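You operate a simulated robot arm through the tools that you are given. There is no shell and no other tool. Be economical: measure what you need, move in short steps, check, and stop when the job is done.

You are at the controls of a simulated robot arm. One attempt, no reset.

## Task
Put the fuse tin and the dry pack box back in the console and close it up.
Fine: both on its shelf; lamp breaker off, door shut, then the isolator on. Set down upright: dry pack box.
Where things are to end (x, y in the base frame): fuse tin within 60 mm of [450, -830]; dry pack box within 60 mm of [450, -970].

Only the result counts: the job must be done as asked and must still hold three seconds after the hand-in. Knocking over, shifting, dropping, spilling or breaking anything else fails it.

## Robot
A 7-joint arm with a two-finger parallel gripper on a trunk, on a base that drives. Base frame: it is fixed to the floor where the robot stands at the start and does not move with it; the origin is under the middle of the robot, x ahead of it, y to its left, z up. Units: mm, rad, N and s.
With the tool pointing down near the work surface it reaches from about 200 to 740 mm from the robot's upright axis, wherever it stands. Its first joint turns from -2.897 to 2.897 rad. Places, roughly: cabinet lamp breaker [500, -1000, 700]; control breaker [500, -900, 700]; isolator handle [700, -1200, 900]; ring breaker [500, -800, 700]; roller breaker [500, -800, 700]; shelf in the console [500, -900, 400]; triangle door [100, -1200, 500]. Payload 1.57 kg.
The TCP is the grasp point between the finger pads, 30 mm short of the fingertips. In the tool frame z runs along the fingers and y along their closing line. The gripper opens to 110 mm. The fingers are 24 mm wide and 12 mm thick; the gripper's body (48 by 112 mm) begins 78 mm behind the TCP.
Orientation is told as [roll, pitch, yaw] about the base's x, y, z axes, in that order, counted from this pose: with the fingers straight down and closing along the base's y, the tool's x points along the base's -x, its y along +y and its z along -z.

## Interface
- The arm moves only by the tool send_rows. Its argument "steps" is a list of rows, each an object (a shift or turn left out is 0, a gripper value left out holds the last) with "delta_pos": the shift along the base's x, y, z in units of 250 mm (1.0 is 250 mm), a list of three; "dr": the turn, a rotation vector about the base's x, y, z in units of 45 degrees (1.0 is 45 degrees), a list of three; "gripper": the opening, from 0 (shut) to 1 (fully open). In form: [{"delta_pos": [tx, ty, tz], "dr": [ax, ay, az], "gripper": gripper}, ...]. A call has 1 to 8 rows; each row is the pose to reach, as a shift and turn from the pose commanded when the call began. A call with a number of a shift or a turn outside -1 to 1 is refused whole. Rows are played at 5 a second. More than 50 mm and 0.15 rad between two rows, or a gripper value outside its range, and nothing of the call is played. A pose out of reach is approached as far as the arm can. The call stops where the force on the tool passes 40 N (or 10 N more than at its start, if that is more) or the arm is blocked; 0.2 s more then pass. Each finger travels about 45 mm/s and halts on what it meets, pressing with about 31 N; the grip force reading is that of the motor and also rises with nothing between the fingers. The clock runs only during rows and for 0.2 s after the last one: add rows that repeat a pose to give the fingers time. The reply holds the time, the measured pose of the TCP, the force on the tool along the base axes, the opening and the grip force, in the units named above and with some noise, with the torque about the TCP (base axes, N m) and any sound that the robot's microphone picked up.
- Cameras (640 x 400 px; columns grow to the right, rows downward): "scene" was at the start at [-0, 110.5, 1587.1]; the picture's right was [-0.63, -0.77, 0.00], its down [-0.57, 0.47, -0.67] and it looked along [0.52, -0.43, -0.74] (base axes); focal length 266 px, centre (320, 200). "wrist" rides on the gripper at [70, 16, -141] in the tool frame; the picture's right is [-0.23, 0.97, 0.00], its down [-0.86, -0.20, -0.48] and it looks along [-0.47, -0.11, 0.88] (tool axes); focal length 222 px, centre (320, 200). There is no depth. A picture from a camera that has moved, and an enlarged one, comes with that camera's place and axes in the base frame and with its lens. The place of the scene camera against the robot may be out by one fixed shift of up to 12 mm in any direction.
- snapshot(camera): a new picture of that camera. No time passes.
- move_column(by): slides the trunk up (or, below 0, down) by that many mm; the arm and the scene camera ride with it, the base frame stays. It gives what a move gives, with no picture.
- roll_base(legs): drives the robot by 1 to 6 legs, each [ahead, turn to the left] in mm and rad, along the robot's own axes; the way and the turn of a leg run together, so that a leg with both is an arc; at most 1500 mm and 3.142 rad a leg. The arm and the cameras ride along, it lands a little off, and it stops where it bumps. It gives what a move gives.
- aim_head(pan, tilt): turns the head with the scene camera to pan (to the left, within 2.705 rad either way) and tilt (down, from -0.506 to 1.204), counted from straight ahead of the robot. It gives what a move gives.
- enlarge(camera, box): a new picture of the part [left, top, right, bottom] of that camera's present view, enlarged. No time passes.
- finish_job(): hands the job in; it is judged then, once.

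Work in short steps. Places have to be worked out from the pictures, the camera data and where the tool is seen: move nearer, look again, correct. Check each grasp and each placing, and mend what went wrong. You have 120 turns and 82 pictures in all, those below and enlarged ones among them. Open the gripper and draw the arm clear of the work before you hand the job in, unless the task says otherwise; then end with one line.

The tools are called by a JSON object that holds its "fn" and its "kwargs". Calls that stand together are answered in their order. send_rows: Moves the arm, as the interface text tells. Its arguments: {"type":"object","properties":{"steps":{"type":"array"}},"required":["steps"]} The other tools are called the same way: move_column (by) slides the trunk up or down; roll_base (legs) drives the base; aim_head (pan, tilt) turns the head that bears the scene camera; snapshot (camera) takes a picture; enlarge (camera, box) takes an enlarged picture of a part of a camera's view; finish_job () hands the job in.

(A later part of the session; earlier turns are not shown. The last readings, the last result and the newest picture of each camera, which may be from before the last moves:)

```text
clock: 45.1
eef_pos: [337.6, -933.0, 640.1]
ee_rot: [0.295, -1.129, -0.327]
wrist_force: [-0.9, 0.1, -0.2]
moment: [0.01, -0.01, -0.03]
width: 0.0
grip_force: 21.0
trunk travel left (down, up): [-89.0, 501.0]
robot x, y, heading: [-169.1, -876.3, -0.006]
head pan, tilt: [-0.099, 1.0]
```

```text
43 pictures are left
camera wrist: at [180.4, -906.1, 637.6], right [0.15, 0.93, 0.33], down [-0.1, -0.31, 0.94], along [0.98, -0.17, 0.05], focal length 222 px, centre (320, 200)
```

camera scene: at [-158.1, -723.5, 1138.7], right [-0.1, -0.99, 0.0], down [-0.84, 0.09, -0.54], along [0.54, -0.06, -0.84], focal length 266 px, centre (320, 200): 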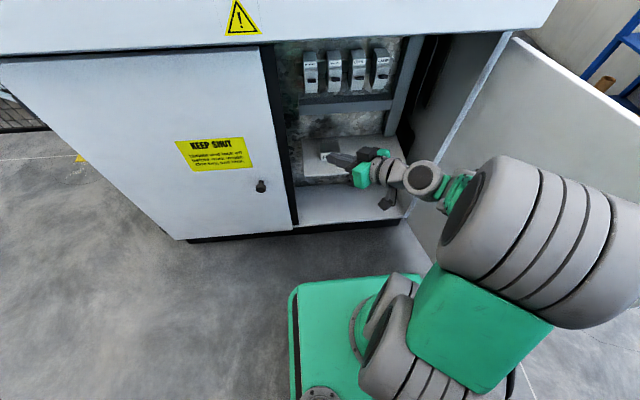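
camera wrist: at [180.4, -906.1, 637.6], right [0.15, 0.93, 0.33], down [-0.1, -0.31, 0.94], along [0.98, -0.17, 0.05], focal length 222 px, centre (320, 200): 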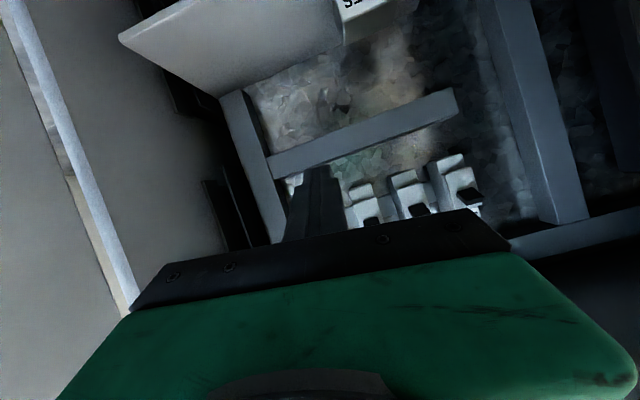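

The LAMP breaker is hidden behind the fingers. I raise and shift left a bit to see its lever properly.

{"fn": "send_rows", "kwargs": {"steps": [{"delta_pos": [-0.02, 0.06, 0.14]}, {"delta_pos": [-0.02, 0.14, 0.26]}, {"delta_pos": [-0.02, 0.2, 0.36]}]}}

{"fn": "snapshot", "kwargs": {"camera": "wrist"}}

```text
clock: 45.9
eef_pos: [335.3, -882.4, 706.4]
ee_rot: [0.255, -1.084, -0.293]
wrist_force: [-0.7, 0.5, 0.0]
moment: [-0.05, 0.02, 0.0]
width: 0.0
grip_force: 21.8
trunk travel left (down, up): [-89.0, 501.0]
robot x, y, heading: [-163.9, -879.3, -0.001]
head pan, tilt: [-0.099, 1.0]
```

```text
42 pictures are left
camera wrist: at [178.2, -854.4, 711.4], right [0.17, 0.93, 0.32], down [-0.06, -0.31, 0.95], along [0.98, -0.17, 0.0], focal length 222 px, centre (320, 200)
```

wrist: 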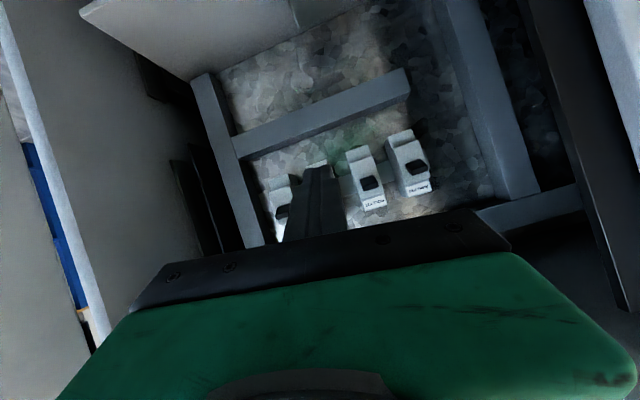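

{"fn": "enlarge", "kwargs": {"camera": "wrist", "box": [250, 110, 450, 240]}}

```text
3.08 times, centred on (350, 175) of wrist
camera zoom: at [178.2, -854.4, 711.4], right [0.17, 0.93, 0.32], down [-0.06, -0.31, 0.95], along [0.98, -0.17, 0.0], focal length 684 px, centre (228, 277)
```

zoom: 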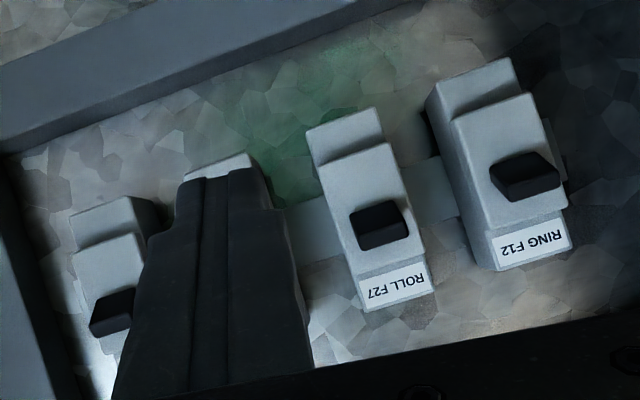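

LAMP lever triangulates to about (503, −970, 709), and all four levers look alike (on). I bring the closed fingertips to a spot in front of and above the LAMP lever, with the tool levelled.

{"fn": "send_rows", "kwargs": {"steps": [{"delta_pos": [0.02, -0.1, 0.06], "dr": [-0.05, -0.11, 0]}, {"delta_pos": [0.06, -0.22, 0.12], "dr": [-0.1, -0.22, 0]}, {"delta_pos": [0.12, -0.32, 0.16], "dr": [-0.15, -0.33, 0]}, {"delta_pos": [0.22, -0.36, 0.18], "dr": [-0.15, -0.33, 0]}, {"delta_pos": [0.3, -0.36, 0.18], "dr": [-0.15, -0.33, 0]}, {"delta_pos": [0.34, -0.36, 0.18], "dr": [-0.15, -0.33, 0]}]}}

{"fn": "snapshot", "kwargs": {"camera": "wrist"}}

{"fn": "aim_head", "kwargs": {"pan": -0.2, "tilt": 0.65}}

{"fn": "enlarge", "kwargs": {"camera": "scene", "box": [220, 110, 440, 260]}}

```text
clock: 47.3
eef_pos: [417.5, -971.7, 775.8]
ee_rot: [0.108, -1.409, -0.147]
wrist_force: [-0.5, 0.4, 0.0]
moment: [0.02, -0.03, 0.0]
width: 0.0
grip_force: 21.6
trunk travel left (down, up): [-89.0, 501.0]
robot x, y, heading: [-165.0, -877.8, -0.003]
head pan, tilt: [-0.099, 1.0]
```

```text
40 pictures are left
camera wrist: at [266.8, -947.3, 729.7], right [0.07, 0.97, 0.24], down [-0.34, -0.2, 0.92], along [0.94, -0.15, 0.32], focal length 222 px, centre (320, 200)
```

wrist: 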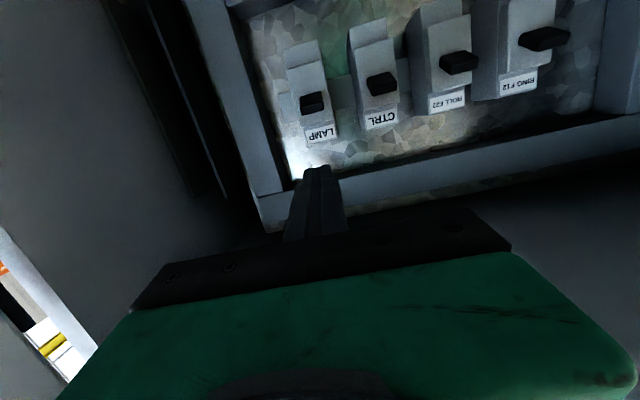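

```text
clock: 48.1
eef_pos: [418.1, -971.1, 775.2]
ee_rot: [0.111, -1.41, -0.147]
wrist_force: [-0.3, 0.4, 0.2]
moment: [-0.04, 0.01, 0.02]
width: 0.0
grip_force: 21.8
trunk travel left (down, up): [-89.0, 501.0]
robot x, y, heading: [-165.6, -875.8, -0.007]
head pan, tilt: [-0.201, 0.649]
```

```text
2.67 times, centred on (330, 185) of scene
camera zoom: at [-142.3, -734.1, 1166.3], right [-0.2, -0.98, 0.0], down [-0.59, 0.12, -0.8], along [0.78, -0.16, -0.61], focal length 709 px, centre (293, 240)
```

zoom: 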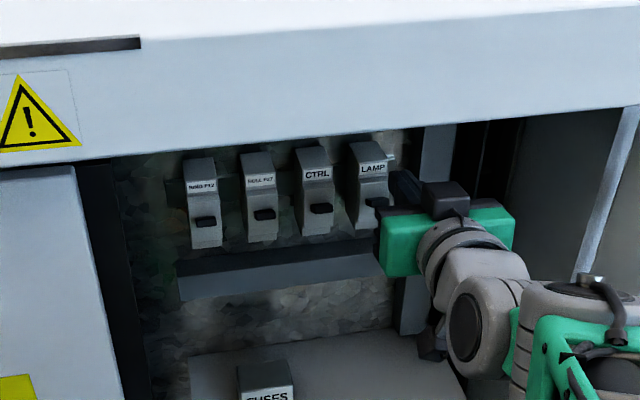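

Refined: LAMP lever at about (495, −967, 710). I move forward over it with tips at x≈495, staying above.

{"fn": "send_rows", "kwargs": {"steps": [{"delta_pos": [0.1, 0.02, 0]}, {"delta_pos": [0.18, 0.02, 0]}, {"delta_pos": [0.18, 0.02, -0.06]}, {"delta_pos": [0.18, 0.02, -0.1]}, {"delta_pos": [0.18, 0.02, -0.1]}]}}

{"fn": "snapshot", "kwargs": {"camera": "wrist"}}

{"fn": "enlarge", "kwargs": {"camera": "scene", "box": [280, 130, 420, 230]}}

```text
clock: 49.3
eef_pos: [460.8, -966.1, 750.1]
ee_rot: [0.11, -1.41, -0.145]
wrist_force: [-0.8, 0.0, -0.3]
moment: [0.01, -0.03, 0.02]
width: 0.0
grip_force: 21.4
trunk travel left (down, up): [-89.0, 501.0]
robot x, y, heading: [-163.7, -881.1, -0.0]
head pan, tilt: [-0.201, 0.649]
```

```text
38 pictures are left
camera wrist: at [310.9, -942.5, 704.2], right [0.07, 0.97, 0.24], down [-0.34, -0.2, 0.92], along [0.94, -0.15, 0.32], focal length 222 px, centre (320, 200)
```

wrist: 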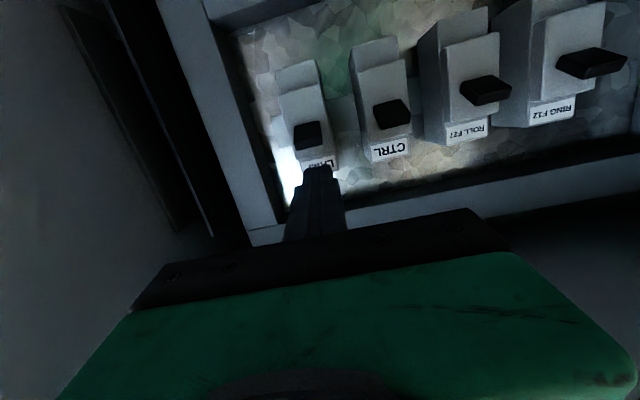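

```text
4.00 times, centred on (350, 180) of scene
camera zoom: at [-142.3, -734.2, 1166.4], right [-0.2, -0.98, 0.0], down [-0.59, 0.12, -0.8], along [0.78, -0.16, -0.6], focal length 1063 px, centre (200, 280)
```

zoom: 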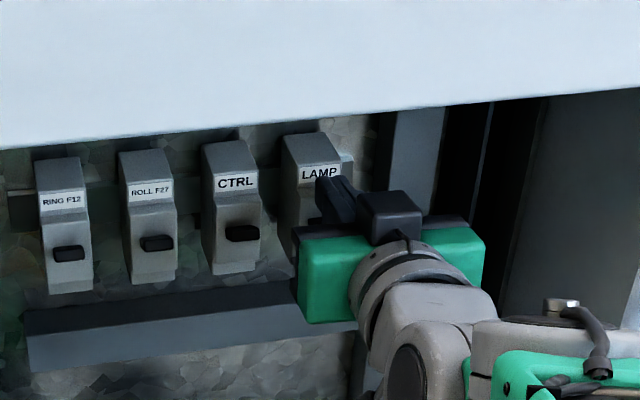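

Lever centre is about x 499, z 712 and the nose face about x 520. I go 14 mm further in and press down gradually.

{"fn": "send_rows", "kwargs": {"steps": [{"delta_pos": [0.056, -0.004, 0]}, {"delta_pos": [0.056, -0.004, -0.04]}, {"delta_pos": [0.056, -0.004, -0.08]}, {"delta_pos": [0.056, -0.004, -0.11]}, {"delta_pos": [0.056, -0.004, -0.14]}, {"delta_pos": [0.056, -0.004, -0.14]}]}}

{"fn": "snapshot", "kwargs": {"camera": "wrist"}}

```text
clock: 50.4
eef_pos: [475.4, -966.9, 726.2]
ee_rot: [0.116, -1.422, -0.153]
wrist_force: [-25.4, 2.8, 7.9]
moment: [0.12, -0.28, 0.24]
width: 0.0
grip_force: 21.3
trunk travel left (down, up): [-89.0, 501.0]
robot x, y, heading: [-169.6, -881.0, -0.006]
head pan, tilt: [-0.201, 0.649]
stopped in row 5: the force on the tool passed its limit at 60 N (the readings are from after the stop); the commanded pose is now the measured one
```

```text
36 pictures are left
camera wrist: at [323.7, -943.9, 678.2], right [0.07, 0.97, 0.24], down [-0.36, -0.2, 0.91], along [0.93, -0.15, 0.33], focal length 222 px, centre (320, 200)
```

wrist: 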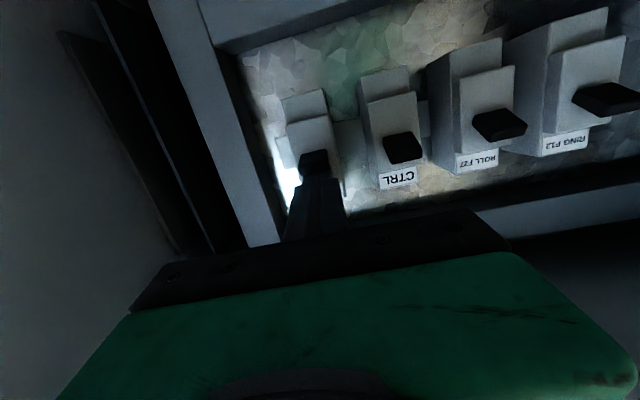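

The tip pressed into the breaker's nose (−25 N in x). I ease back 8 mm and continue downward.

{"fn": "send_rows", "kwargs": {"steps": [{"delta_pos": [-0.034, 0, 0.0]}, {"delta_pos": [-0.034, 0, -0.03]}, {"delta_pos": [-0.034, 0, -0.06]}, {"delta_pos": [-0.034, 0, -0.09]}, {"delta_pos": [-0.034, 0, -0.11]}, {"delta_pos": [-0.034, 0, -0.11]}]}}

{"fn": "snapshot", "kwargs": {"camera": "wrist"}}

```text
clock: 51.4
eef_pos: [469.3, -968.8, 716.5]
ee_rot: [0.109, -1.451, -0.148]
wrist_force: [-11.1, 1.1, 12.1]
moment: [0.05, -0.16, -0.03]
width: 0.0
grip_force: 21.7
trunk travel left (down, up): [-89.0, 501.0]
robot x, y, heading: [-167.6, -877.6, -0.001]
head pan, tilt: [-0.201, 0.649]
stopped in row 5: the force on the tool passed its limit at 44 N (the readings are from after the stop); the commanded pose is now the measured one
```

```text
35 pictures are left
camera wrist: at [320.2, -944.7, 665.3], right [0.06, 0.97, 0.24], down [-0.38, -0.2, 0.9], along [0.92, -0.15, 0.36], focal length 222 px, centre (320, 200)
```

wrist: 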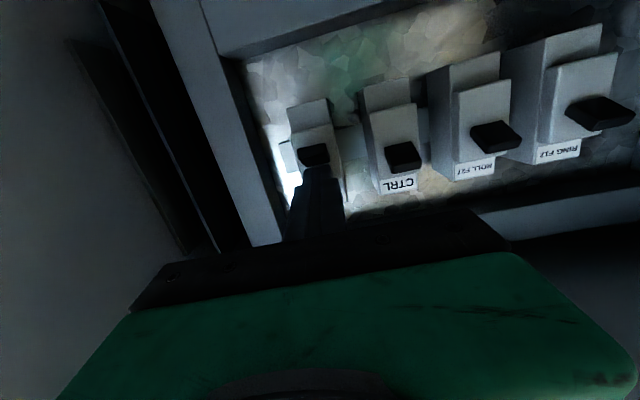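

The LAMP lever looks lower than its neighbours now, but the glow persists. I zoom in to judge its travel.

{"fn": "enlarge", "kwargs": {"camera": "wrist", "box": [250, 70, 450, 220]}}

```text
2.67 times, centred on (350, 145) of wrist
camera zoom: at [320.2, -944.7, 665.3], right [0.06, 0.97, 0.24], down [-0.38, -0.2, 0.9], along [0.92, -0.15, 0.36], focal length 592 px, centre (240, 347)
```

zoom: 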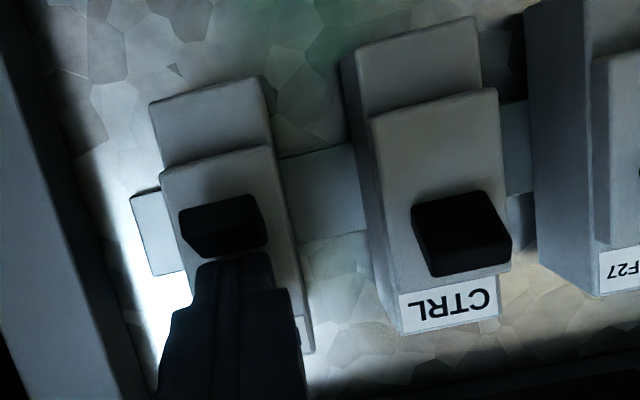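

It has moved about half-way. I ease back a few mm and push further down.

{"fn": "send_rows", "kwargs": {"steps": [{"delta_pos": [-0.02, 0, 0.0], "dr": [0, 0.03, 0]}, {"delta_pos": [-0.024, 0, -0.03], "dr": [0, 0.05, 0]}, {"delta_pos": [-0.024, 0, -0.06], "dr": [0, 0.05, 0]}, {"delta_pos": [-0.024, 0, -0.09], "dr": [0, 0.05, 0]}, {"delta_pos": [-0.024, 0, -0.12], "dr": [0, 0.05, 0]}, {"delta_pos": [-0.024, 0, -0.12], "dr": [0, 0.05, 0]}]}}

{"fn": "enlarge", "kwargs": {"camera": "wrist", "box": [250, 70, 450, 220]}}

```text
clock: 52.2
eef_pos: [465.9, -967.8, 716.4]
ee_rot: [0.065, -1.435, -0.102]
wrist_force: [-12.5, 1.1, 11.2]
moment: [0.06, -0.15, 0.01]
width: 0.0
grip_force: 21.4
trunk travel left (down, up): [-89.0, 501.0]
robot x, y, heading: [-165.4, -878.4, -0.004]
head pan, tilt: [-0.201, 0.649]
stopped in row 3: the force on the tool passed its limit at 44 N (the readings are from after the stop); the commanded pose is now the measured one
```

```text
2.67 times, centred on (350, 145) of wrist
camera zoom: at [315.6, -945.2, 665.9], right [0.07, 0.97, 0.23], down [-0.37, -0.19, 0.91], along [0.93, -0.15, 0.34], focal length 592 px, centre (240, 347)
```

zoom: 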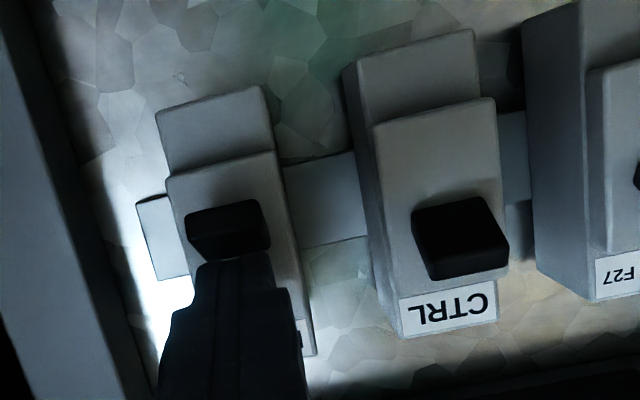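

It stops at the same height, possibly at the end of its travel. I withdraw up and back to view the lever and whether it stays.

{"fn": "send_rows", "kwargs": {"steps": [{"delta_pos": [-0.02, 0, 0.02]}, {"delta_pos": [-0.1, 0, 0.1]}, {"delta_pos": [-0.18, 0, 0.16]}, {"delta_pos": [-0.22, 0, 0.2]}]}}

{"fn": "enlarge", "kwargs": {"camera": "wrist", "box": [250, 40, 450, 190]}}

{"fn": "enlarge", "kwargs": {"camera": "scene", "box": [270, 120, 410, 230]}}

```text
clock: 53.2
eef_pos: [410.6, -968.9, 760.7]
ee_rot: [0.067, -1.426, -0.104]
wrist_force: [0.2, 0.7, -0.6]
moment: [0.0, -0.01, -0.01]
width: 0.0
grip_force: 20.8
trunk travel left (down, up): [-89.0, 501.0]
robot x, y, heading: [-166.5, -880.0, -0.004]
head pan, tilt: [-0.201, 0.649]
```

```text
2.67 times, centred on (350, 115) of wrist
camera zoom: at [261.1, -945.4, 713.7], right [0.07, 0.97, 0.23], down [-0.36, -0.19, 0.91], along [0.93, -0.15, 0.33], focal length 592 px, centre (240, 427)
```

zoom: 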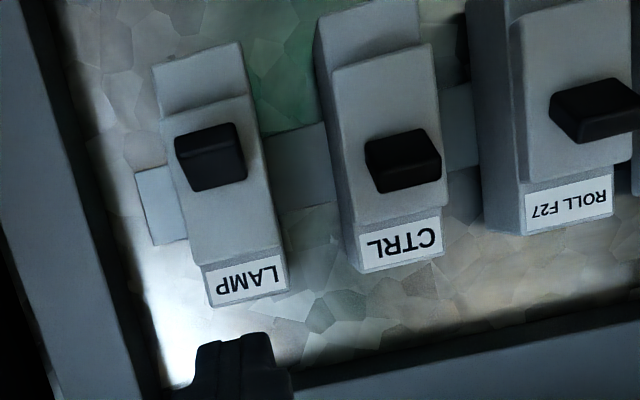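

```text
3.64 times, centred on (340, 175) of scene
camera zoom: at [-142.5, -734.2, 1166.3], right [-0.2, -0.98, 0.0], down [-0.59, 0.12, -0.8], along [0.78, -0.16, -0.6], focal length 966 px, centre (247, 291)
```

zoom: 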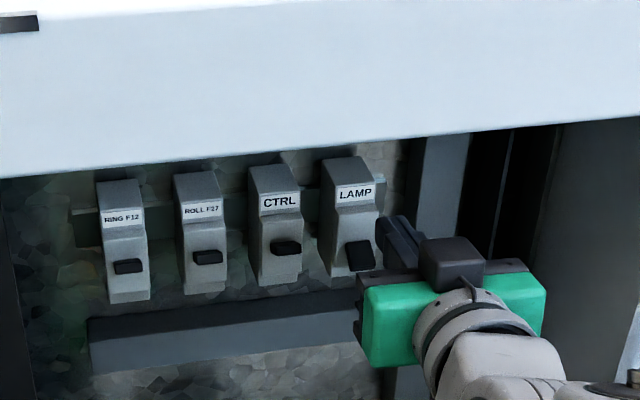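

The LAMP lever now stays down, unlike the others: off. Next I back the robot straight out and raise the trunk, to fetch the dry pack box.

{"fn": "roll_base", "kwargs": {"legs": [[-250, 0]]}}

{"fn": "move_column", "kwargs": {"by": 400}}

{"fn": "aim_head", "kwargs": {"pan": -0.6, "tilt": 0.5}}

{"fn": "snapshot", "kwargs": {"camera": "scene"}}

```text
clock: 55.0
eef_pos: [164.2, -967.0, 762.7]
ee_rot: [0.067, -1.425, -0.099]
wrist_force: [0.3, 0.5, 0.6]
moment: [-0.01, 0.03, -0.01]
width: 0.0
grip_force: 21.9
trunk travel left (down, up): [-89.0, 501.0]
robot x, y, heading: [-414.4, -876.2, 0.0]
head pan, tilt: [-0.201, 0.649]
```

```text
clock: 58.8
eef_pos: [164.5, -965.4, 1162.5]
ee_rot: [0.066, -1.425, -0.101]
wrist_force: [-0.1, 0.1, 0.0]
moment: [-0.02, 0.03, 0.0]
width: 0.3
grip_force: 21.3
trunk travel left (down, up): [-489.0, 101.0]
robot x, y, heading: [-413.7, -878.2, 0.002]
head pan, tilt: [-0.201, 0.649]
```

```text
clock: 59.7
eef_pos: [163.5, -966.6, 1161.5]
ee_rot: [0.066, -1.428, -0.1]
wrist_force: [0.8, 0.0, -0.6]
moment: [0.0, 0.02, 0.0]
width: 0.0
grip_force: 21.2
trunk travel left (down, up): [-489.0, 101.0]
robot x, y, heading: [-410.3, -877.2, 0.004]
head pan, tilt: [-0.6, 0.499]
```

```text
30 pictures are left
camera scene: at [-400.5, -767.8, 1579.7], right [-0.56, -0.83, 0.0], down [-0.4, 0.27, -0.88], along [0.72, -0.49, -0.48], focal length 266 px, centre (320, 200)
```

scene: 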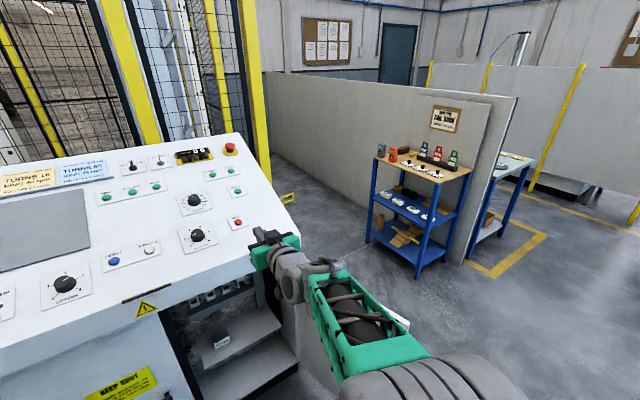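

A yellow fitting on the console's far right side may be the isolator; I'll look later. I drive back toward the tray.

{"fn": "roll_base", "kwargs": {"legs": [[0, 1.571], [880, 0], [0, -1.571]]}}

```text
clock: 71.9
eef_pos: [179.9, -66.2, 1161.1]
ee_rot: [0.065, -1.427, -0.083]
wrist_force: [0.4, -0.6, -0.5]
moment: [-0.01, -0.01, -0.01]
width: 0.1
grip_force: 21.6
trunk travel left (down, up): [-489.0, 101.0]
robot x, y, heading: [-401.4, 13.4, 0.017]
head pan, tilt: [-0.6, 0.499]
```

Good. I re-tilt the tool to 30° from vertical and open the gripper here in free space.

{"fn": "send_rows", "kwargs": {"steps": [{"dr": [0, 0.17, 0], "gripper": 0.4}, {"dr": [0, 0.34, 0], "gripper": 0.8}, {"dr": [0, 0.51, 0]}, {"dr": [0, 0.68, 0]}, {"dr": [0, 0.84, 0]}, {"dr": [0, 1.0, 0]}, {"dr": [0, 1.0, 0], "gripper": 0.8}]}}

{"fn": "roll_base", "kwargs": {"legs": [[390, -0.017]]}}

{"fn": "snapshot", "kwargs": {"camera": "wrist"}}

```text
clock: 73.5
eef_pos: [179.3, -65.6, 1162.2]
ee_rot: [-0.009, -0.64, -0.015]
wrist_force: [-0.4, 0.0, 0.9]
moment: [-0.02, 0.0, 0.04]
width: 87.8
grip_force: 0.2
trunk travel left (down, up): [-489.0, 101.0]
robot x, y, heading: [-402.1, 11.5, 0.016]
head pan, tilt: [-0.6, 0.499]
```

```text
clock: 76.0
eef_pos: [567.7, -74.9, 1161.8]
ee_rot: [-0.009, -0.643, -0.035]
wrist_force: [-0.6, 0.2, 0.3]
moment: [-0.01, -0.01, 0.0]
width: 87.8
grip_force: 0.1
trunk travel left (down, up): [-489.0, 101.0]
robot x, y, heading: [-11.0, 17.3, -0.004]
head pan, tilt: [-0.6, 0.499]
```

```text
29 pictures are left
camera wrist: at [427.0, -51.6, 1233.6], right [0.22, 0.97, 0.13], down [0.39, -0.21, 0.9], along [0.89, -0.15, -0.42], focal length 222 px, centre (320, 200)
```

wrist: 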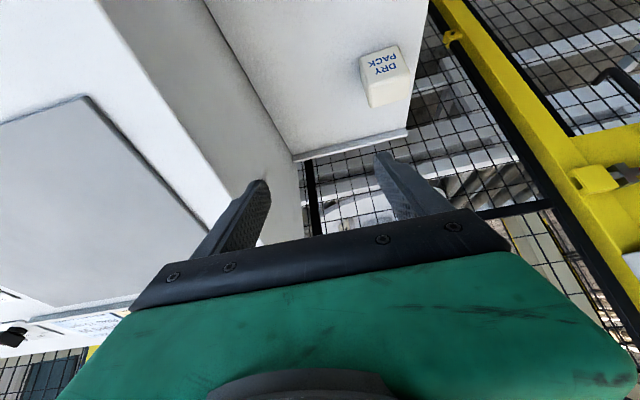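

Box is in view. I go to a hover in line with it, at 30° tilt, staying above the sign.

{"fn": "send_rows", "kwargs": {"steps": [{"delta_pos": [0.08, 0.12, 0], "dr": [0, 0.05, 0.02]}, {"delta_pos": [0.16, 0.24, -0.04], "dr": [0, 0.1, 0.04]}, {"delta_pos": [0.22, 0.36, -0.12], "dr": [0.01, 0.15, 0.045]}, {"delta_pos": [0.26, 0.41, -0.22], "dr": [0.01, 0.15, 0.045]}, {"delta_pos": [0.28, 0.41, -0.32], "dr": [0.01, 0.15, 0.045]}, {"delta_pos": [0.28, 0.41, -0.32], "dr": [0.01, 0.15, 0.045]}]}}

{"fn": "enlarge", "kwargs": {"camera": "wrist", "box": [200, 60, 480, 260]}}

{"fn": "snapshot", "kwargs": {"camera": "scene"}}

```text
clock: 77.4
eef_pos: [637.3, 27.2, 1080.1]
ee_rot: [-0.002, -0.524, -0.003]
wrist_force: [0.3, 0.2, 0.2]
moment: [0.03, -0.03, -0.02]
width: 88.0
grip_force: 0.1
trunk travel left (down, up): [-489.0, 101.0]
robot x, y, heading: [-11.2, 17.3, -0.002]
head pan, tilt: [-0.6, 0.499]
```

```text
2.00 times, centred on (340, 160) of wrist
camera zoom: at [505.6, 45.6, 1168.8], right [0.2, 0.97, 0.11], down [0.5, -0.2, 0.84], along [0.84, -0.11, -0.53], focal length 444 px, centre (280, 280)
```

zoom: 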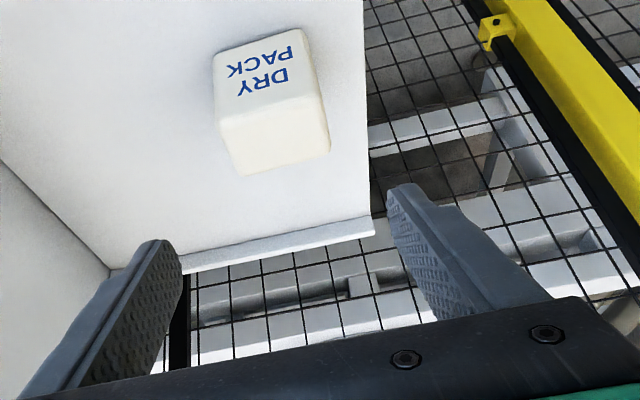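

```text
27 pictures are left
camera scene: at [3.5, 125.8, 1579.7], right [-0.57, -0.82, 0.0], down [-0.39, 0.27, -0.88], along [0.72, -0.5, -0.48], focal length 266 px, centre (320, 200)
```

scene: 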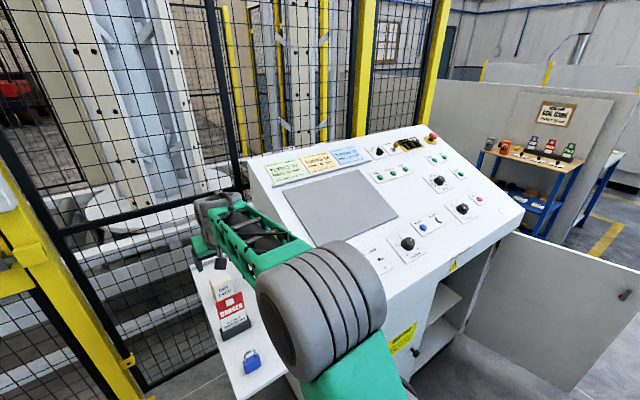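

Box measured: x 655–694, y 4–60, z 908–968. At 30° tilt the wrist camera would come close to the sign's top, so I steepen to about 12° before descending.

{"fn": "send_rows", "kwargs": {"steps": [{"delta_pos": [0.05, 0.02, 0], "dr": [0, 0.14, 0]}, {"delta_pos": [0.1, 0.02, 0], "dr": [0, 0.28, 0]}, {"delta_pos": [0.14, 0.02, 0], "dr": [0, 0.4, 0]}, {"delta_pos": [0.14, 0.02, -0.15], "dr": [0, 0.4, 0]}, {"delta_pos": [0.14, 0.02, -0.28], "dr": [0, 0.4, 0]}, {"delta_pos": [0.14, 0.02, -0.28], "dr": [0, 0.4, 0]}]}}

{"fn": "aim_head", "kwargs": {"pan": -0.15, "tilt": 0.75}}

{"fn": "enlarge", "kwargs": {"camera": "scene", "box": [200, 80, 420, 260]}}

```text
clock: 78.8
eef_pos: [672.8, 30.7, 1009.8]
ee_rot: [-0.004, -0.209, -0.004]
wrist_force: [0.2, 0.5, 0.0]
moment: [0.01, -0.03, 0.02]
width: 88.2
grip_force: 0.1
trunk travel left (down, up): [-489.0, 101.0]
robot x, y, heading: [-10.3, 13.9, 0.0]
head pan, tilt: [-0.6, 0.499]
```

```text
clock: 79.7
eef_pos: [674.0, 32.6, 1011.1]
ee_rot: [-0.003, -0.209, -0.003]
wrist_force: [-0.6, 0.2, 0.3]
moment: [0.0, 0.03, 0.01]
width: 88.2
grip_force: 0.1
trunk travel left (down, up): [-489.0, 101.0]
robot x, y, heading: [-12.8, 15.1, -0.005]
head pan, tilt: [-0.15, 0.75]
```

```text
2.22 times, centred on (310, 170) of scene
camera zoom: at [10.4, 164.8, 1557.8], right [-0.15, -0.99, 0.0], down [-0.67, 0.1, -0.73], along [0.72, -0.11, -0.68], focal length 591 px, centre (342, 267)
```

zoom: 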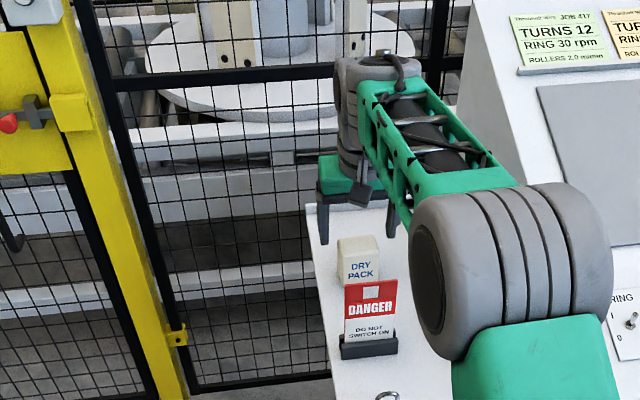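

Clear of the sign. I descend 66 mm and close.

{"fn": "send_rows", "kwargs": {"steps": [{"delta_pos": [0, 0, -0.14]}, {"delta_pos": [0, 0, -0.24]}, {"delta_pos": [0, 0, -0.262]}, {"delta_pos": [0, 0, -0.262]}, {"delta_pos": [0, 0, -0.262], "gripper": 0.3}, {"delta_pos": [0, 0, -0.262], "gripper": 0.3}, {"delta_pos": [0, 0, -0.262], "gripper": 0.3}, {"delta_pos": [0, 0, -0.262], "gripper": 0.3}]}}

{"fn": "snapshot", "kwargs": {"camera": "wrist"}}

```text
clock: 81.5
eef_pos: [672.5, 32.5, 946.1]
ee_rot: [-0.003, -0.21, -0.003]
wrist_force: [0.9, -0.6, -0.1]
moment: [0.02, -0.02, -0.01]
width: 59.4
grip_force: 31.3
trunk travel left (down, up): [-489.0, 101.0]
robot x, y, heading: [-15.3, 16.9, -0.012]
head pan, tilt: [-0.15, 0.75]
```

```text
25 pictures are left
camera wrist: at [573.4, 50.1, 1070.3], right [0.23, 0.97, 0.04], down [0.74, -0.2, 0.65], along [0.64, -0.11, -0.76], focal length 222 px, centre (320, 200)
```

wrist: 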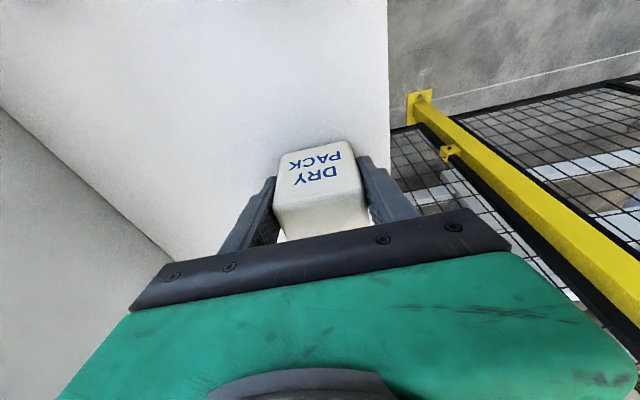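

Gripped at 59.4 mm. I lift straight up, clear of the sign, then draw in a little.

{"fn": "send_rows", "kwargs": {"steps": [{"delta_pos": [0, 0, 0.12]}, {"delta_pos": [0, 0, 0.3]}, {"delta_pos": [0, 0, 0.48]}, {"delta_pos": [0, 0, 0.66]}, {"delta_pos": [-0.04, 0, 0.82]}, {"delta_pos": [-0.15, -0.04, 0.92]}, {"delta_pos": [-0.3, -0.08, 0.95]}, {"delta_pos": [-0.4, -0.1, 0.95]}]}}

{"fn": "roll_base", "kwargs": {"legs": [[-400, 0]]}}

{"fn": "snapshot", "kwargs": {"camera": "scene"}}

```text
clock: 83.3
eef_pos: [571.7, 7.7, 1183.4]
ee_rot: [-0.003, -0.21, -0.004]
wrist_force: [0.2, 0.1, -1.2]
moment: [-0.02, 0.02, 0.03]
width: 59.5
grip_force: 31.2
trunk travel left (down, up): [-489.0, 101.0]
robot x, y, heading: [-9.6, 15.6, -0.006]
head pan, tilt: [-0.15, 0.75]
```

```text
clock: 85.7
eef_pos: [179.5, 7.4, 1184.2]
ee_rot: [-0.002, -0.21, -0.009]
wrist_force: [-0.5, 0.9, -1.6]
moment: [-0.01, -0.05, 0.02]
width: 59.7
grip_force: 31.5
trunk travel left (down, up): [-489.0, 101.0]
robot x, y, heading: [-404.6, 17.9, -0.007]
head pan, tilt: [-0.15, 0.75]
```

```text
24 pictures are left
camera scene: at [-381.0, 167.3, 1557.8], right [-0.16, -0.99, 0.0], down [-0.67, 0.11, -0.73], along [0.72, -0.12, -0.68], focal length 266 px, centre (320, 200)
```

scene: 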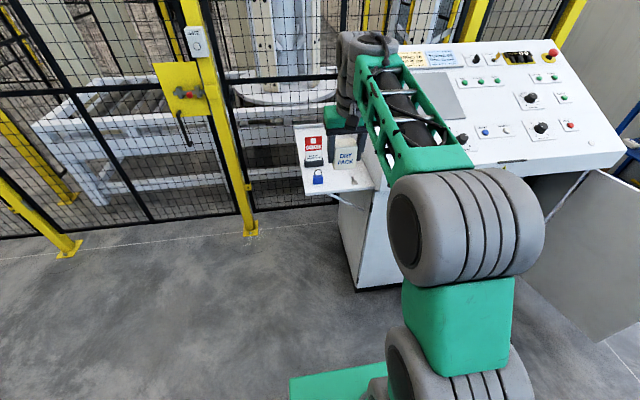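

Box is held and the tray items look undisturbed. I drive back in front of the bay.

{"fn": "roll_base", "kwargs": {"legs": [[0, -1.564], [920, 0], [0, 1.571]]}}

{"fn": "move_column", "kwargs": {"by": -400}}

```text
clock: 98.1
eef_pos: [199.7, -890.7, 1183.3]
ee_rot: [-0.004, -0.21, 0.009]
wrist_force: [-0.3, 0.2, -1.9]
moment: [0.01, 0.01, -0.03]
width: 59.6
grip_force: 31.5
trunk travel left (down, up): [-489.0, 101.0]
robot x, y, heading: [-384.5, -890.0, 0.011]
head pan, tilt: [-0.15, 0.75]
```

```text
clock: 101.9
eef_pos: [198.6, -890.3, 784.2]
ee_rot: [-0.005, -0.21, 0.01]
wrist_force: [0.3, -1.2, -1.2]
moment: [-0.04, 0.02, -0.01]
width: 59.5
grip_force: 30.7
trunk travel left (down, up): [-89.0, 501.0]
robot x, y, heading: [-379.4, -886.9, 0.01]
head pan, tilt: [-0.15, 0.75]
```

I lower the arm to z≈560 and shift to y≈−968 before rolling in, so that the wrist passes below the desk overhang.

{"fn": "send_rows", "kwargs": {"steps": [{"delta_pos": [0, -0.06, -0.16]}, {"delta_pos": [0, -0.12, -0.32]}, {"delta_pos": [0, -0.18, -0.48]}, {"delta_pos": [0, -0.24, -0.64]}, {"delta_pos": [0, -0.3, -0.8]}, {"delta_pos": [0, -0.3, -0.92]}, {"delta_pos": [0, -0.3, -0.92]}]}}

{"fn": "roll_base", "kwargs": {"legs": [[190, -0.01]]}}

{"fn": "snapshot", "kwargs": {"camera": "scene"}}

{"fn": "snapshot", "kwargs": {"camera": "wrist"}}

```text
clock: 103.5
eef_pos: [199.0, -964.8, 554.7]
ee_rot: [-0.002, -0.209, 0.011]
wrist_force: [0.4, 0.7, -0.9]
moment: [0.01, 0.0, 0.02]
width: 59.2
grip_force: 31.1
trunk travel left (down, up): [-89.0, 501.0]
robot x, y, heading: [-381.7, -886.9, 0.012]
head pan, tilt: [-0.15, 0.75]
```

```text
clock: 105.0
eef_pos: [383.3, -974.2, 553.6]
ee_rot: [-0.004, -0.21, -0.003]
wrist_force: [-0.1, -0.4, -0.2]
moment: [-0.03, 0.01, 0.02]
width: 59.4
grip_force: 31.4
trunk travel left (down, up): [-89.0, 501.0]
robot x, y, heading: [-196.0, -887.4, -0.005]
head pan, tilt: [-0.15, 0.75]
```

```text
23 pictures are left
camera scene: at [-175.9, -741.7, 1157.8], right [-0.15, -0.99, 0.0], down [-0.67, 0.1, -0.73], along [0.72, -0.11, -0.68], focal length 266 px, centre (320, 200)
```

scene: 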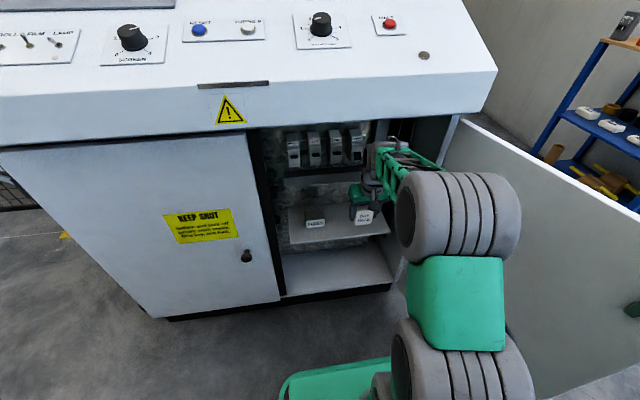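

```text
22 pictures are left
camera wrist: at [284.8, -955.4, 678.2], right [0.23, 0.97, 0.04], down [0.74, -0.2, 0.65], along [0.64, -0.11, -0.76], focal length 222 px, centre (320, 200)
```

wrist: 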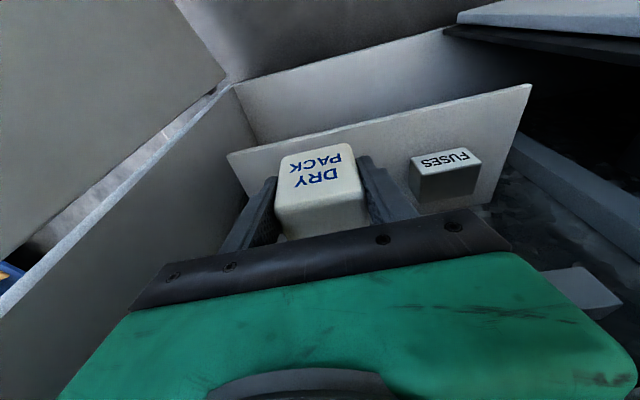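

Shelf geometry confirmed (front edge x≈398, y −1084…−736, z≈425). I bring the box over its spot at (440, −971) and lower gently.

{"fn": "send_rows", "kwargs": {"steps": [{"delta_pos": [0.1, 0.01, -0.08]}, {"delta_pos": [0.2, 0.01, -0.18]}, {"delta_pos": [0.227, 0.01, -0.28]}, {"delta_pos": [0.227, 0.01, -0.32]}, {"delta_pos": [0.227, 0.01, -0.34]}, {"delta_pos": [0.227, 0.01, -0.345]}, {"delta_pos": [0.227, 0.01, -0.35]}, {"delta_pos": [0.227, 0.01, -0.35]}]}}

{"fn": "enlarge", "kwargs": {"camera": "wrist", "box": [200, 60, 520, 260]}}

```text
clock: 106.8
eef_pos: [440.0, -971.4, 471.3]
ee_rot: [-0.003, -0.216, -0.003]
wrist_force: [-4.2, -2.1, 23.5]
moment: [0.26, 0.51, 0.06]
width: 59.7
grip_force: 31.3
trunk travel left (down, up): [-89.0, 501.0]
robot x, y, heading: [-194.6, -887.6, -0.007]
head pan, tilt: [-0.15, 0.75]
```

```text
2.00 times, centred on (360, 160) of wrist
camera zoom: at [341.3, -953.5, 594.3], right [0.23, 0.97, 0.05], down [0.73, -0.2, 0.65], along [0.64, -0.11, -0.76], focal length 444 px, centre (240, 280)
```

zoom: 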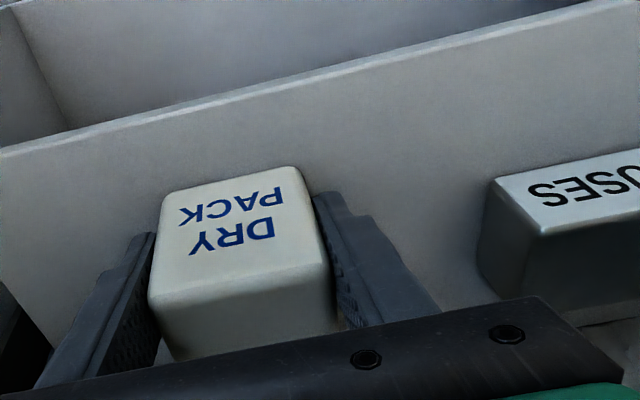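

Contact is felt (23 N up), so I relieve slightly and open the fingers.

{"fn": "send_rows", "kwargs": {"steps": [{"delta_pos": [0, 0, 0.006]}, {"delta_pos": [0, 0, 0.006], "gripper": 0.78}, {"delta_pos": [0, 0, 0.006], "gripper": 0.78}, {"delta_pos": [0, 0, 0.006], "gripper": 0.78}, {"delta_pos": [0, 0, 0.006], "gripper": 0.78}]}}

{"fn": "enlarge", "kwargs": {"camera": "wrist", "box": [200, 60, 520, 260]}}

```text
clock: 108.0
eef_pos: [439.4, -970.6, 468.9]
ee_rot: [-0.005, -0.21, -0.002]
wrist_force: [-0.5, -0.2, 0.1]
moment: [0.01, 0.01, 0.0]
width: 85.5
grip_force: 0.1
trunk travel left (down, up): [-89.0, 501.0]
robot x, y, heading: [-196.2, -891.0, 0.0]
head pan, tilt: [-0.15, 0.75]
```

```text
2.00 times, centred on (360, 160) of wrist
camera zoom: at [341.6, -952.8, 592.8], right [0.23, 0.97, 0.04], down [0.74, -0.2, 0.65], along [0.64, -0.11, -0.76], focal length 444 px, centre (240, 280)
```

zoom: 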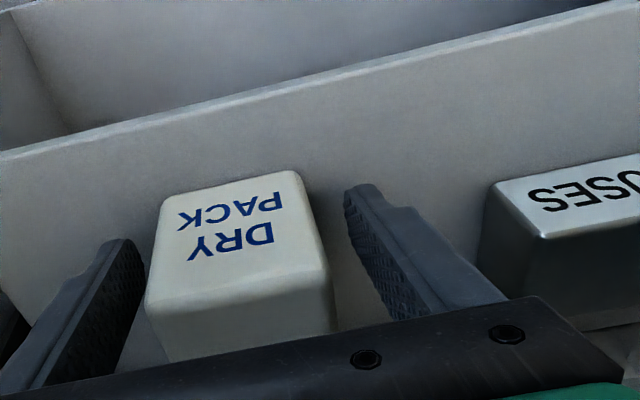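

Box is released upright. I lift along the tool axis, then roll straight back.

{"fn": "send_rows", "kwargs": {"steps": [{"delta_pos": [-0.03, 0, 0.13]}, {"delta_pos": [-0.07, 0, 0.27]}, {"delta_pos": [-0.13, 0, 0.37]}, {"delta_pos": [-0.25, 0, 0.4]}, {"delta_pos": [-0.25, 0, 0.4]}]}}

{"fn": "roll_base", "kwargs": {"legs": [[-330, 0]]}}

{"fn": "aim_head", "kwargs": {"pan": -0.2, "tilt": 0.6}}

{"fn": "snapshot", "kwargs": {"camera": "scene"}}

```text
clock: 109.2
eef_pos: [379.3, -971.2, 566.9]
ee_rot: [-0.003, -0.209, -0.003]
wrist_force: [-0.5, -0.3, -0.2]
moment: [0.0, -0.01, -0.05]
width: 85.8
grip_force: 0.0
trunk travel left (down, up): [-89.0, 501.0]
robot x, y, heading: [-196.3, -887.6, 0.001]
head pan, tilt: [-0.15, 0.75]
```

```text
clock: 111.4
eef_pos: [51.4, -967.8, 566.9]
ee_rot: [-0.003, -0.209, -0.001]
wrist_force: [0.1, 0.6, -0.4]
moment: [-0.01, -0.04, -0.01]
width: 85.8
grip_force: 0.1
trunk travel left (down, up): [-89.0, 501.0]
robot x, y, heading: [-524.2, -887.1, -0.004]
head pan, tilt: [-0.15, 0.75]
```

```text
clock: 112.1
eef_pos: [51.1, -967.4, 567.2]
ee_rot: [-0.004, -0.209, 0.0]
wrist_force: [-0.3, -0.3, 0.4]
moment: [-0.03, 0.01, 0.01]
width: 85.6
grip_force: 0.2
trunk travel left (down, up): [-89.0, 501.0]
robot x, y, heading: [-525.8, -888.8, -0.002]
head pan, tilt: [-0.201, 0.6]
```

```text
19 pictures are left
camera scene: at [-500.4, -746.2, 1170.6], right [-0.2, -0.98, 0.0], down [-0.55, 0.11, -0.82], along [0.81, -0.16, -0.57], focal length 266 px, centre (320, 200)
```

scene: 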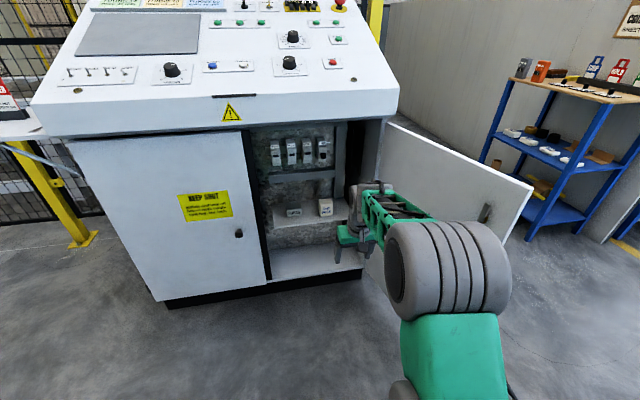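

Both items stand on the shelf. The door hinges at about (375,−1150) with its free edge near (−112,−1287), top z≈872. I'll hook its outer face from above with closed fingers and sweep it round. First I raise the trunk, then the arm above the door top.

{"fn": "move_column", "kwargs": {"by": 250}}

{"fn": "send_rows", "kwargs": {"steps": [{"delta_pos": [0, 0, 0.15], "dr": [0, 0.13, 0], "gripper": 0}, {"delta_pos": [-0.02, -0.04, 0.32], "dr": [0, 0.266, 0], "gripper": 0}, {"delta_pos": [-0.06, -0.12, 0.48], "dr": [0, 0.266, 0]}, {"delta_pos": [-0.1, -0.28, 0.52], "dr": [0, 0.266, 0]}, {"delta_pos": [-0.13, -0.46, 0.52], "dr": [0, 0.266, 0]}, {"delta_pos": [-0.16, -0.64, 0.52], "dr": [0, 0.266, 0]}, {"delta_pos": [-0.19, -0.82, 0.52], "dr": [0, 0.266, 0]}, {"delta_pos": [-0.22, -0.98, 0.52], "dr": [0, 0.266, 0]}]}}

{"fn": "aim_head", "kwargs": {"pan": -0.6, "tilt": 0.65}}

{"fn": "snapshot", "kwargs": {"camera": "scene"}}

```text
clock: 114.7
eef_pos: [50.8, -968.6, 817.3]
ee_rot: [-0.005, -0.21, 0.0]
wrist_force: [-0.7, 0.7, -0.7]
moment: [-0.01, 0.03, 0.02]
width: 85.8
grip_force: 0.1
trunk travel left (down, up): [-339.0, 251.0]
robot x, y, heading: [-525.8, -887.9, -0.002]
head pan, tilt: [-0.201, 0.6]
```

```text
clock: 116.5
eef_pos: [-3.1, -1212.7, 945.9]
ee_rot: [-0.002, -0.001, 0.0]
wrist_force: [-0.4, -0.4, 0.4]
moment: [-0.01, -0.01, -0.03]
width: 0.2
grip_force: 21.4
trunk travel left (down, up): [-339.0, 251.0]
robot x, y, heading: [-524.1, -891.9, -0.0]
head pan, tilt: [-0.201, 0.6]
```

```text
clock: 117.4
eef_pos: [-3.4, -1212.1, 944.5]
ee_rot: [-0.003, 0.0, -0.001]
wrist_force: [-0.4, -0.3, 0.2]
moment: [-0.03, -0.03, -0.01]
width: 0.1
grip_force: 21.6
trunk travel left (down, up): [-339.0, 251.0]
robot x, y, heading: [-523.3, -889.4, 0.002]
head pan, tilt: [-0.6, 0.649]
```

```text
18 pictures are left
camera scene: at [-515.4, -777.6, 1416.4], right [-0.56, -0.83, 0.0], down [-0.5, 0.34, -0.8], along [0.66, -0.45, -0.6], focal length 266 px, centre (320, 200)
```

scene: 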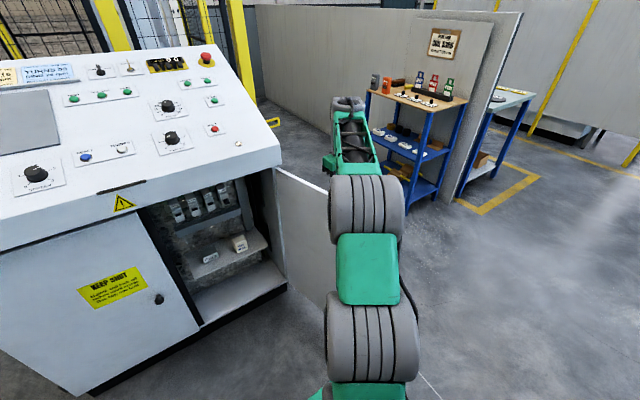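

Arm is above the door. I continue past it to y≈−1350 and descend outside it.

{"fn": "send_rows", "kwargs": {"steps": [{"delta_pos": [-0.05, -0.18, 0]}, {"delta_pos": [-0.1, -0.36, 0]}, {"delta_pos": [-0.14, -0.54, 0]}, {"delta_pos": [-0.14, -0.58, -0.12]}, {"delta_pos": [-0.14, -0.58, -0.28]}, {"delta_pos": [-0.14, -0.58, -0.42]}, {"delta_pos": [-0.14, -0.58, -0.42]}]}}

{"fn": "snapshot", "kwargs": {"camera": "wrist"}}

```text
clock: 119.0
eef_pos: [-40.3, -1360.0, 842.6]
ee_rot: [-0.004, 0.0, -0.001]
wrist_force: [0.1, 0.1, -1.1]
moment: [0.01, 0.03, 0.0]
width: 0.0
grip_force: 20.8
trunk travel left (down, up): [-339.0, 251.0]
robot x, y, heading: [-527.0, -888.3, 0.004]
head pan, tilt: [-0.6, 0.649]
```

```text
17 pictures are left
camera wrist: at [-111.3, -1342.2, 983.9], right [0.23, 0.97, 0.0], down [0.85, -0.2, 0.48], along [0.47, -0.11, -0.88], focal length 222 px, centre (320, 200)
```

wrist: 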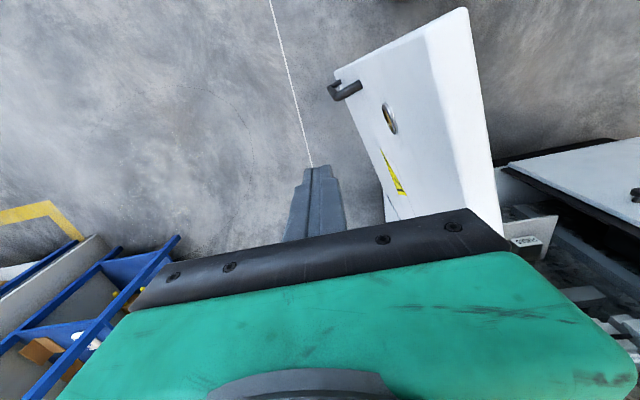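

The door's outer face lies to the left of the fingers as expected. I start sweeping it along the arc.

{"fn": "send_rows", "kwargs": {"steps": [{"delta_pos": [0, 0.14, 0]}, {"delta_pos": [0.02, 0.28, 0]}, {"delta_pos": [-0.016, 0.44, 0]}, {"delta_pos": [-0.04, 0.592, 0]}, {"delta_pos": [-0.06, 0.74, 0]}, {"delta_pos": [-0.06, 0.86, 0]}, {"delta_pos": [-0.056, 0.98, 0]}]}}

{"fn": "snapshot", "kwargs": {"camera": "wrist"}}

```text
clock: 120.6
eef_pos: [-54.5, -1112.2, 850.0]
ee_rot: [0.001, 0.004, 0.0]
wrist_force: [-0.3, -0.6, -0.3]
moment: [0.03, -0.01, 0.03]
width: 0.0
grip_force: 20.8
out of reach, approached as far as the arm can: row 6, 7
trunk travel left (down, up): [-339.0, 251.0]
robot x, y, heading: [-525.0, -891.9, 0.004]
head pan, tilt: [-0.6, 0.649]
```

```text
16 pictures are left
camera wrist: at [-124.1, -1094.4, 991.8], right [0.23, 0.97, 0.0], down [0.86, -0.2, 0.47], along [0.46, -0.11, -0.88], focal length 222 px, centre (320, 200)
```

wrist: 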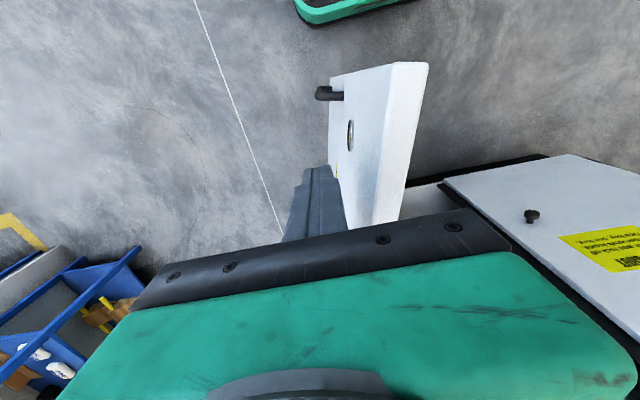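

The door follows the finger. I continue along the arc.

{"fn": "send_rows", "kwargs": {"steps": [{"delta_pos": [0.02, 0.16, 0]}, {"delta_pos": [0.056, 0.3, 0]}, {"delta_pos": [0.096, 0.428, 0]}, {"delta_pos": [0.144, 0.54, 0]}, {"delta_pos": [0.184, 0.632, 0]}, {"delta_pos": [0.24, 0.728, 0]}, {"delta_pos": [0.304, 0.828, 0]}, {"delta_pos": [0.368, 0.928, 0]}]}}

{"fn": "snapshot", "kwargs": {"camera": "wrist"}}

```text
clock: 122.4
eef_pos: [40.1, -881.5, 847.8]
ee_rot: [0.002, 0.0, 0.004]
wrist_force: [0.4, -0.4, -1.2]
moment: [0.05, -0.03, 0.01]
width: 0.0
grip_force: 21.5
trunk travel left (down, up): [-339.0, 251.0]
robot x, y, heading: [-526.6, -891.0, -0.001]
head pan, tilt: [-0.6, 0.649]
```

```text
15 pictures are left
camera wrist: at [-30.4, -863.7, 990.5], right [0.22, 0.97, 0.0], down [0.86, -0.2, 0.48], along [0.47, -0.11, -0.88], focal length 222 px, centre (320, 200)
```

wrist: 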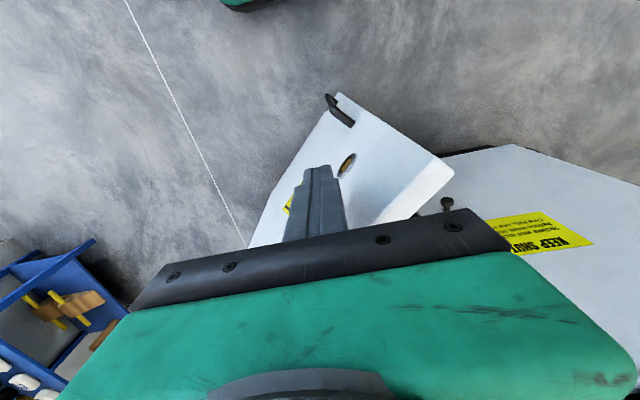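

Door at about 45–50°. I push on to roughly 22°, still clear of the desk overhang.

{"fn": "send_rows", "kwargs": {"steps": [{"delta_pos": [0.08, 0.09, 0]}, {"delta_pos": [0.16, 0.18, 0]}, {"delta_pos": [0.27, 0.28, 0]}, {"delta_pos": [0.39, 0.365, 0]}, {"delta_pos": [0.5, 0.43, 0]}, {"delta_pos": [0.6, 0.485, 0]}]}}

{"fn": "send_rows", "kwargs": {"steps": [{"delta_pos": [-0.15, -0.03, 0]}, {"delta_pos": [-0.3, -0.03, -0.06]}, {"delta_pos": [-0.4, -0.03, -0.2], "dr": [0, -0.15, 0]}, {"delta_pos": [-0.4, -0.03, -0.38], "dr": [0, -0.33, 0]}, {"delta_pos": [-0.4, -0.03, -0.54], "dr": [0, -0.5, 0]}, {"delta_pos": [-0.4, -0.03, -0.7], "dr": [0, -0.68, 0]}, {"delta_pos": [-0.4, -0.03, -0.8], "dr": [0, -0.85, 0]}, {"delta_pos": [-0.4, -0.03, -0.8], "dr": [0, -1.0, 0]}]}}

{"fn": "aim_head", "kwargs": {"pan": -0.1, "tilt": 0.8}}

{"fn": "snapshot", "kwargs": {"camera": "scene"}}

```text
clock: 123.8
eef_pos: [187.1, -762.5, 850.0]
ee_rot: [-0.003, -0.003, 0.0]
wrist_force: [-1.6, 0.0, 1.0]
moment: [0.05, -0.09, 0.0]
width: 0.0
grip_force: 21.7
trunk travel left (down, up): [-339.0, 251.0]
robot x, y, heading: [-529.3, -888.4, 0.001]
head pan, tilt: [-0.6, 0.649]
```

```text
clock: 125.6
eef_pos: [89.1, -768.2, 648.4]
ee_rot: [-0.004, -0.787, -0.001]
wrist_force: [0.1, 0.5, 0.2]
moment: [-0.04, 0.0, 0.02]
width: 0.1
grip_force: 21.4
trunk travel left (down, up): [-339.0, 251.0]
robot x, y, heading: [-529.4, -890.3, 0.002]
head pan, tilt: [-0.6, 0.649]
```

```text
clock: 126.5
eef_pos: [88.9, -767.5, 647.5]
ee_rot: [-0.005, -0.785, 0.002]
wrist_force: [0.1, 0.1, 0.2]
moment: [0.02, 0.02, 0.01]
width: 0.1
grip_force: 21.2
trunk travel left (down, up): [-339.0, 251.0]
robot x, y, heading: [-525.3, -888.9, -0.0]
head pan, tilt: [-0.099, 0.799]
```

```text
14 pictures are left
camera scene: at [-506.7, -736.6, 1403.8], right [-0.1, -0.99, 0.0], down [-0.71, 0.07, -0.7], along [0.69, -0.07, -0.72], focal length 266 px, centre (320, 200)
```

scene: 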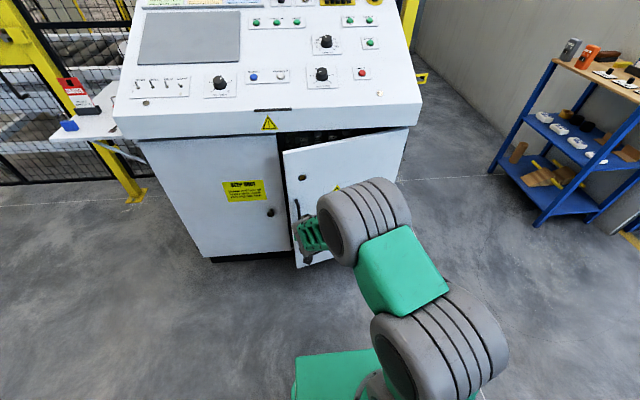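

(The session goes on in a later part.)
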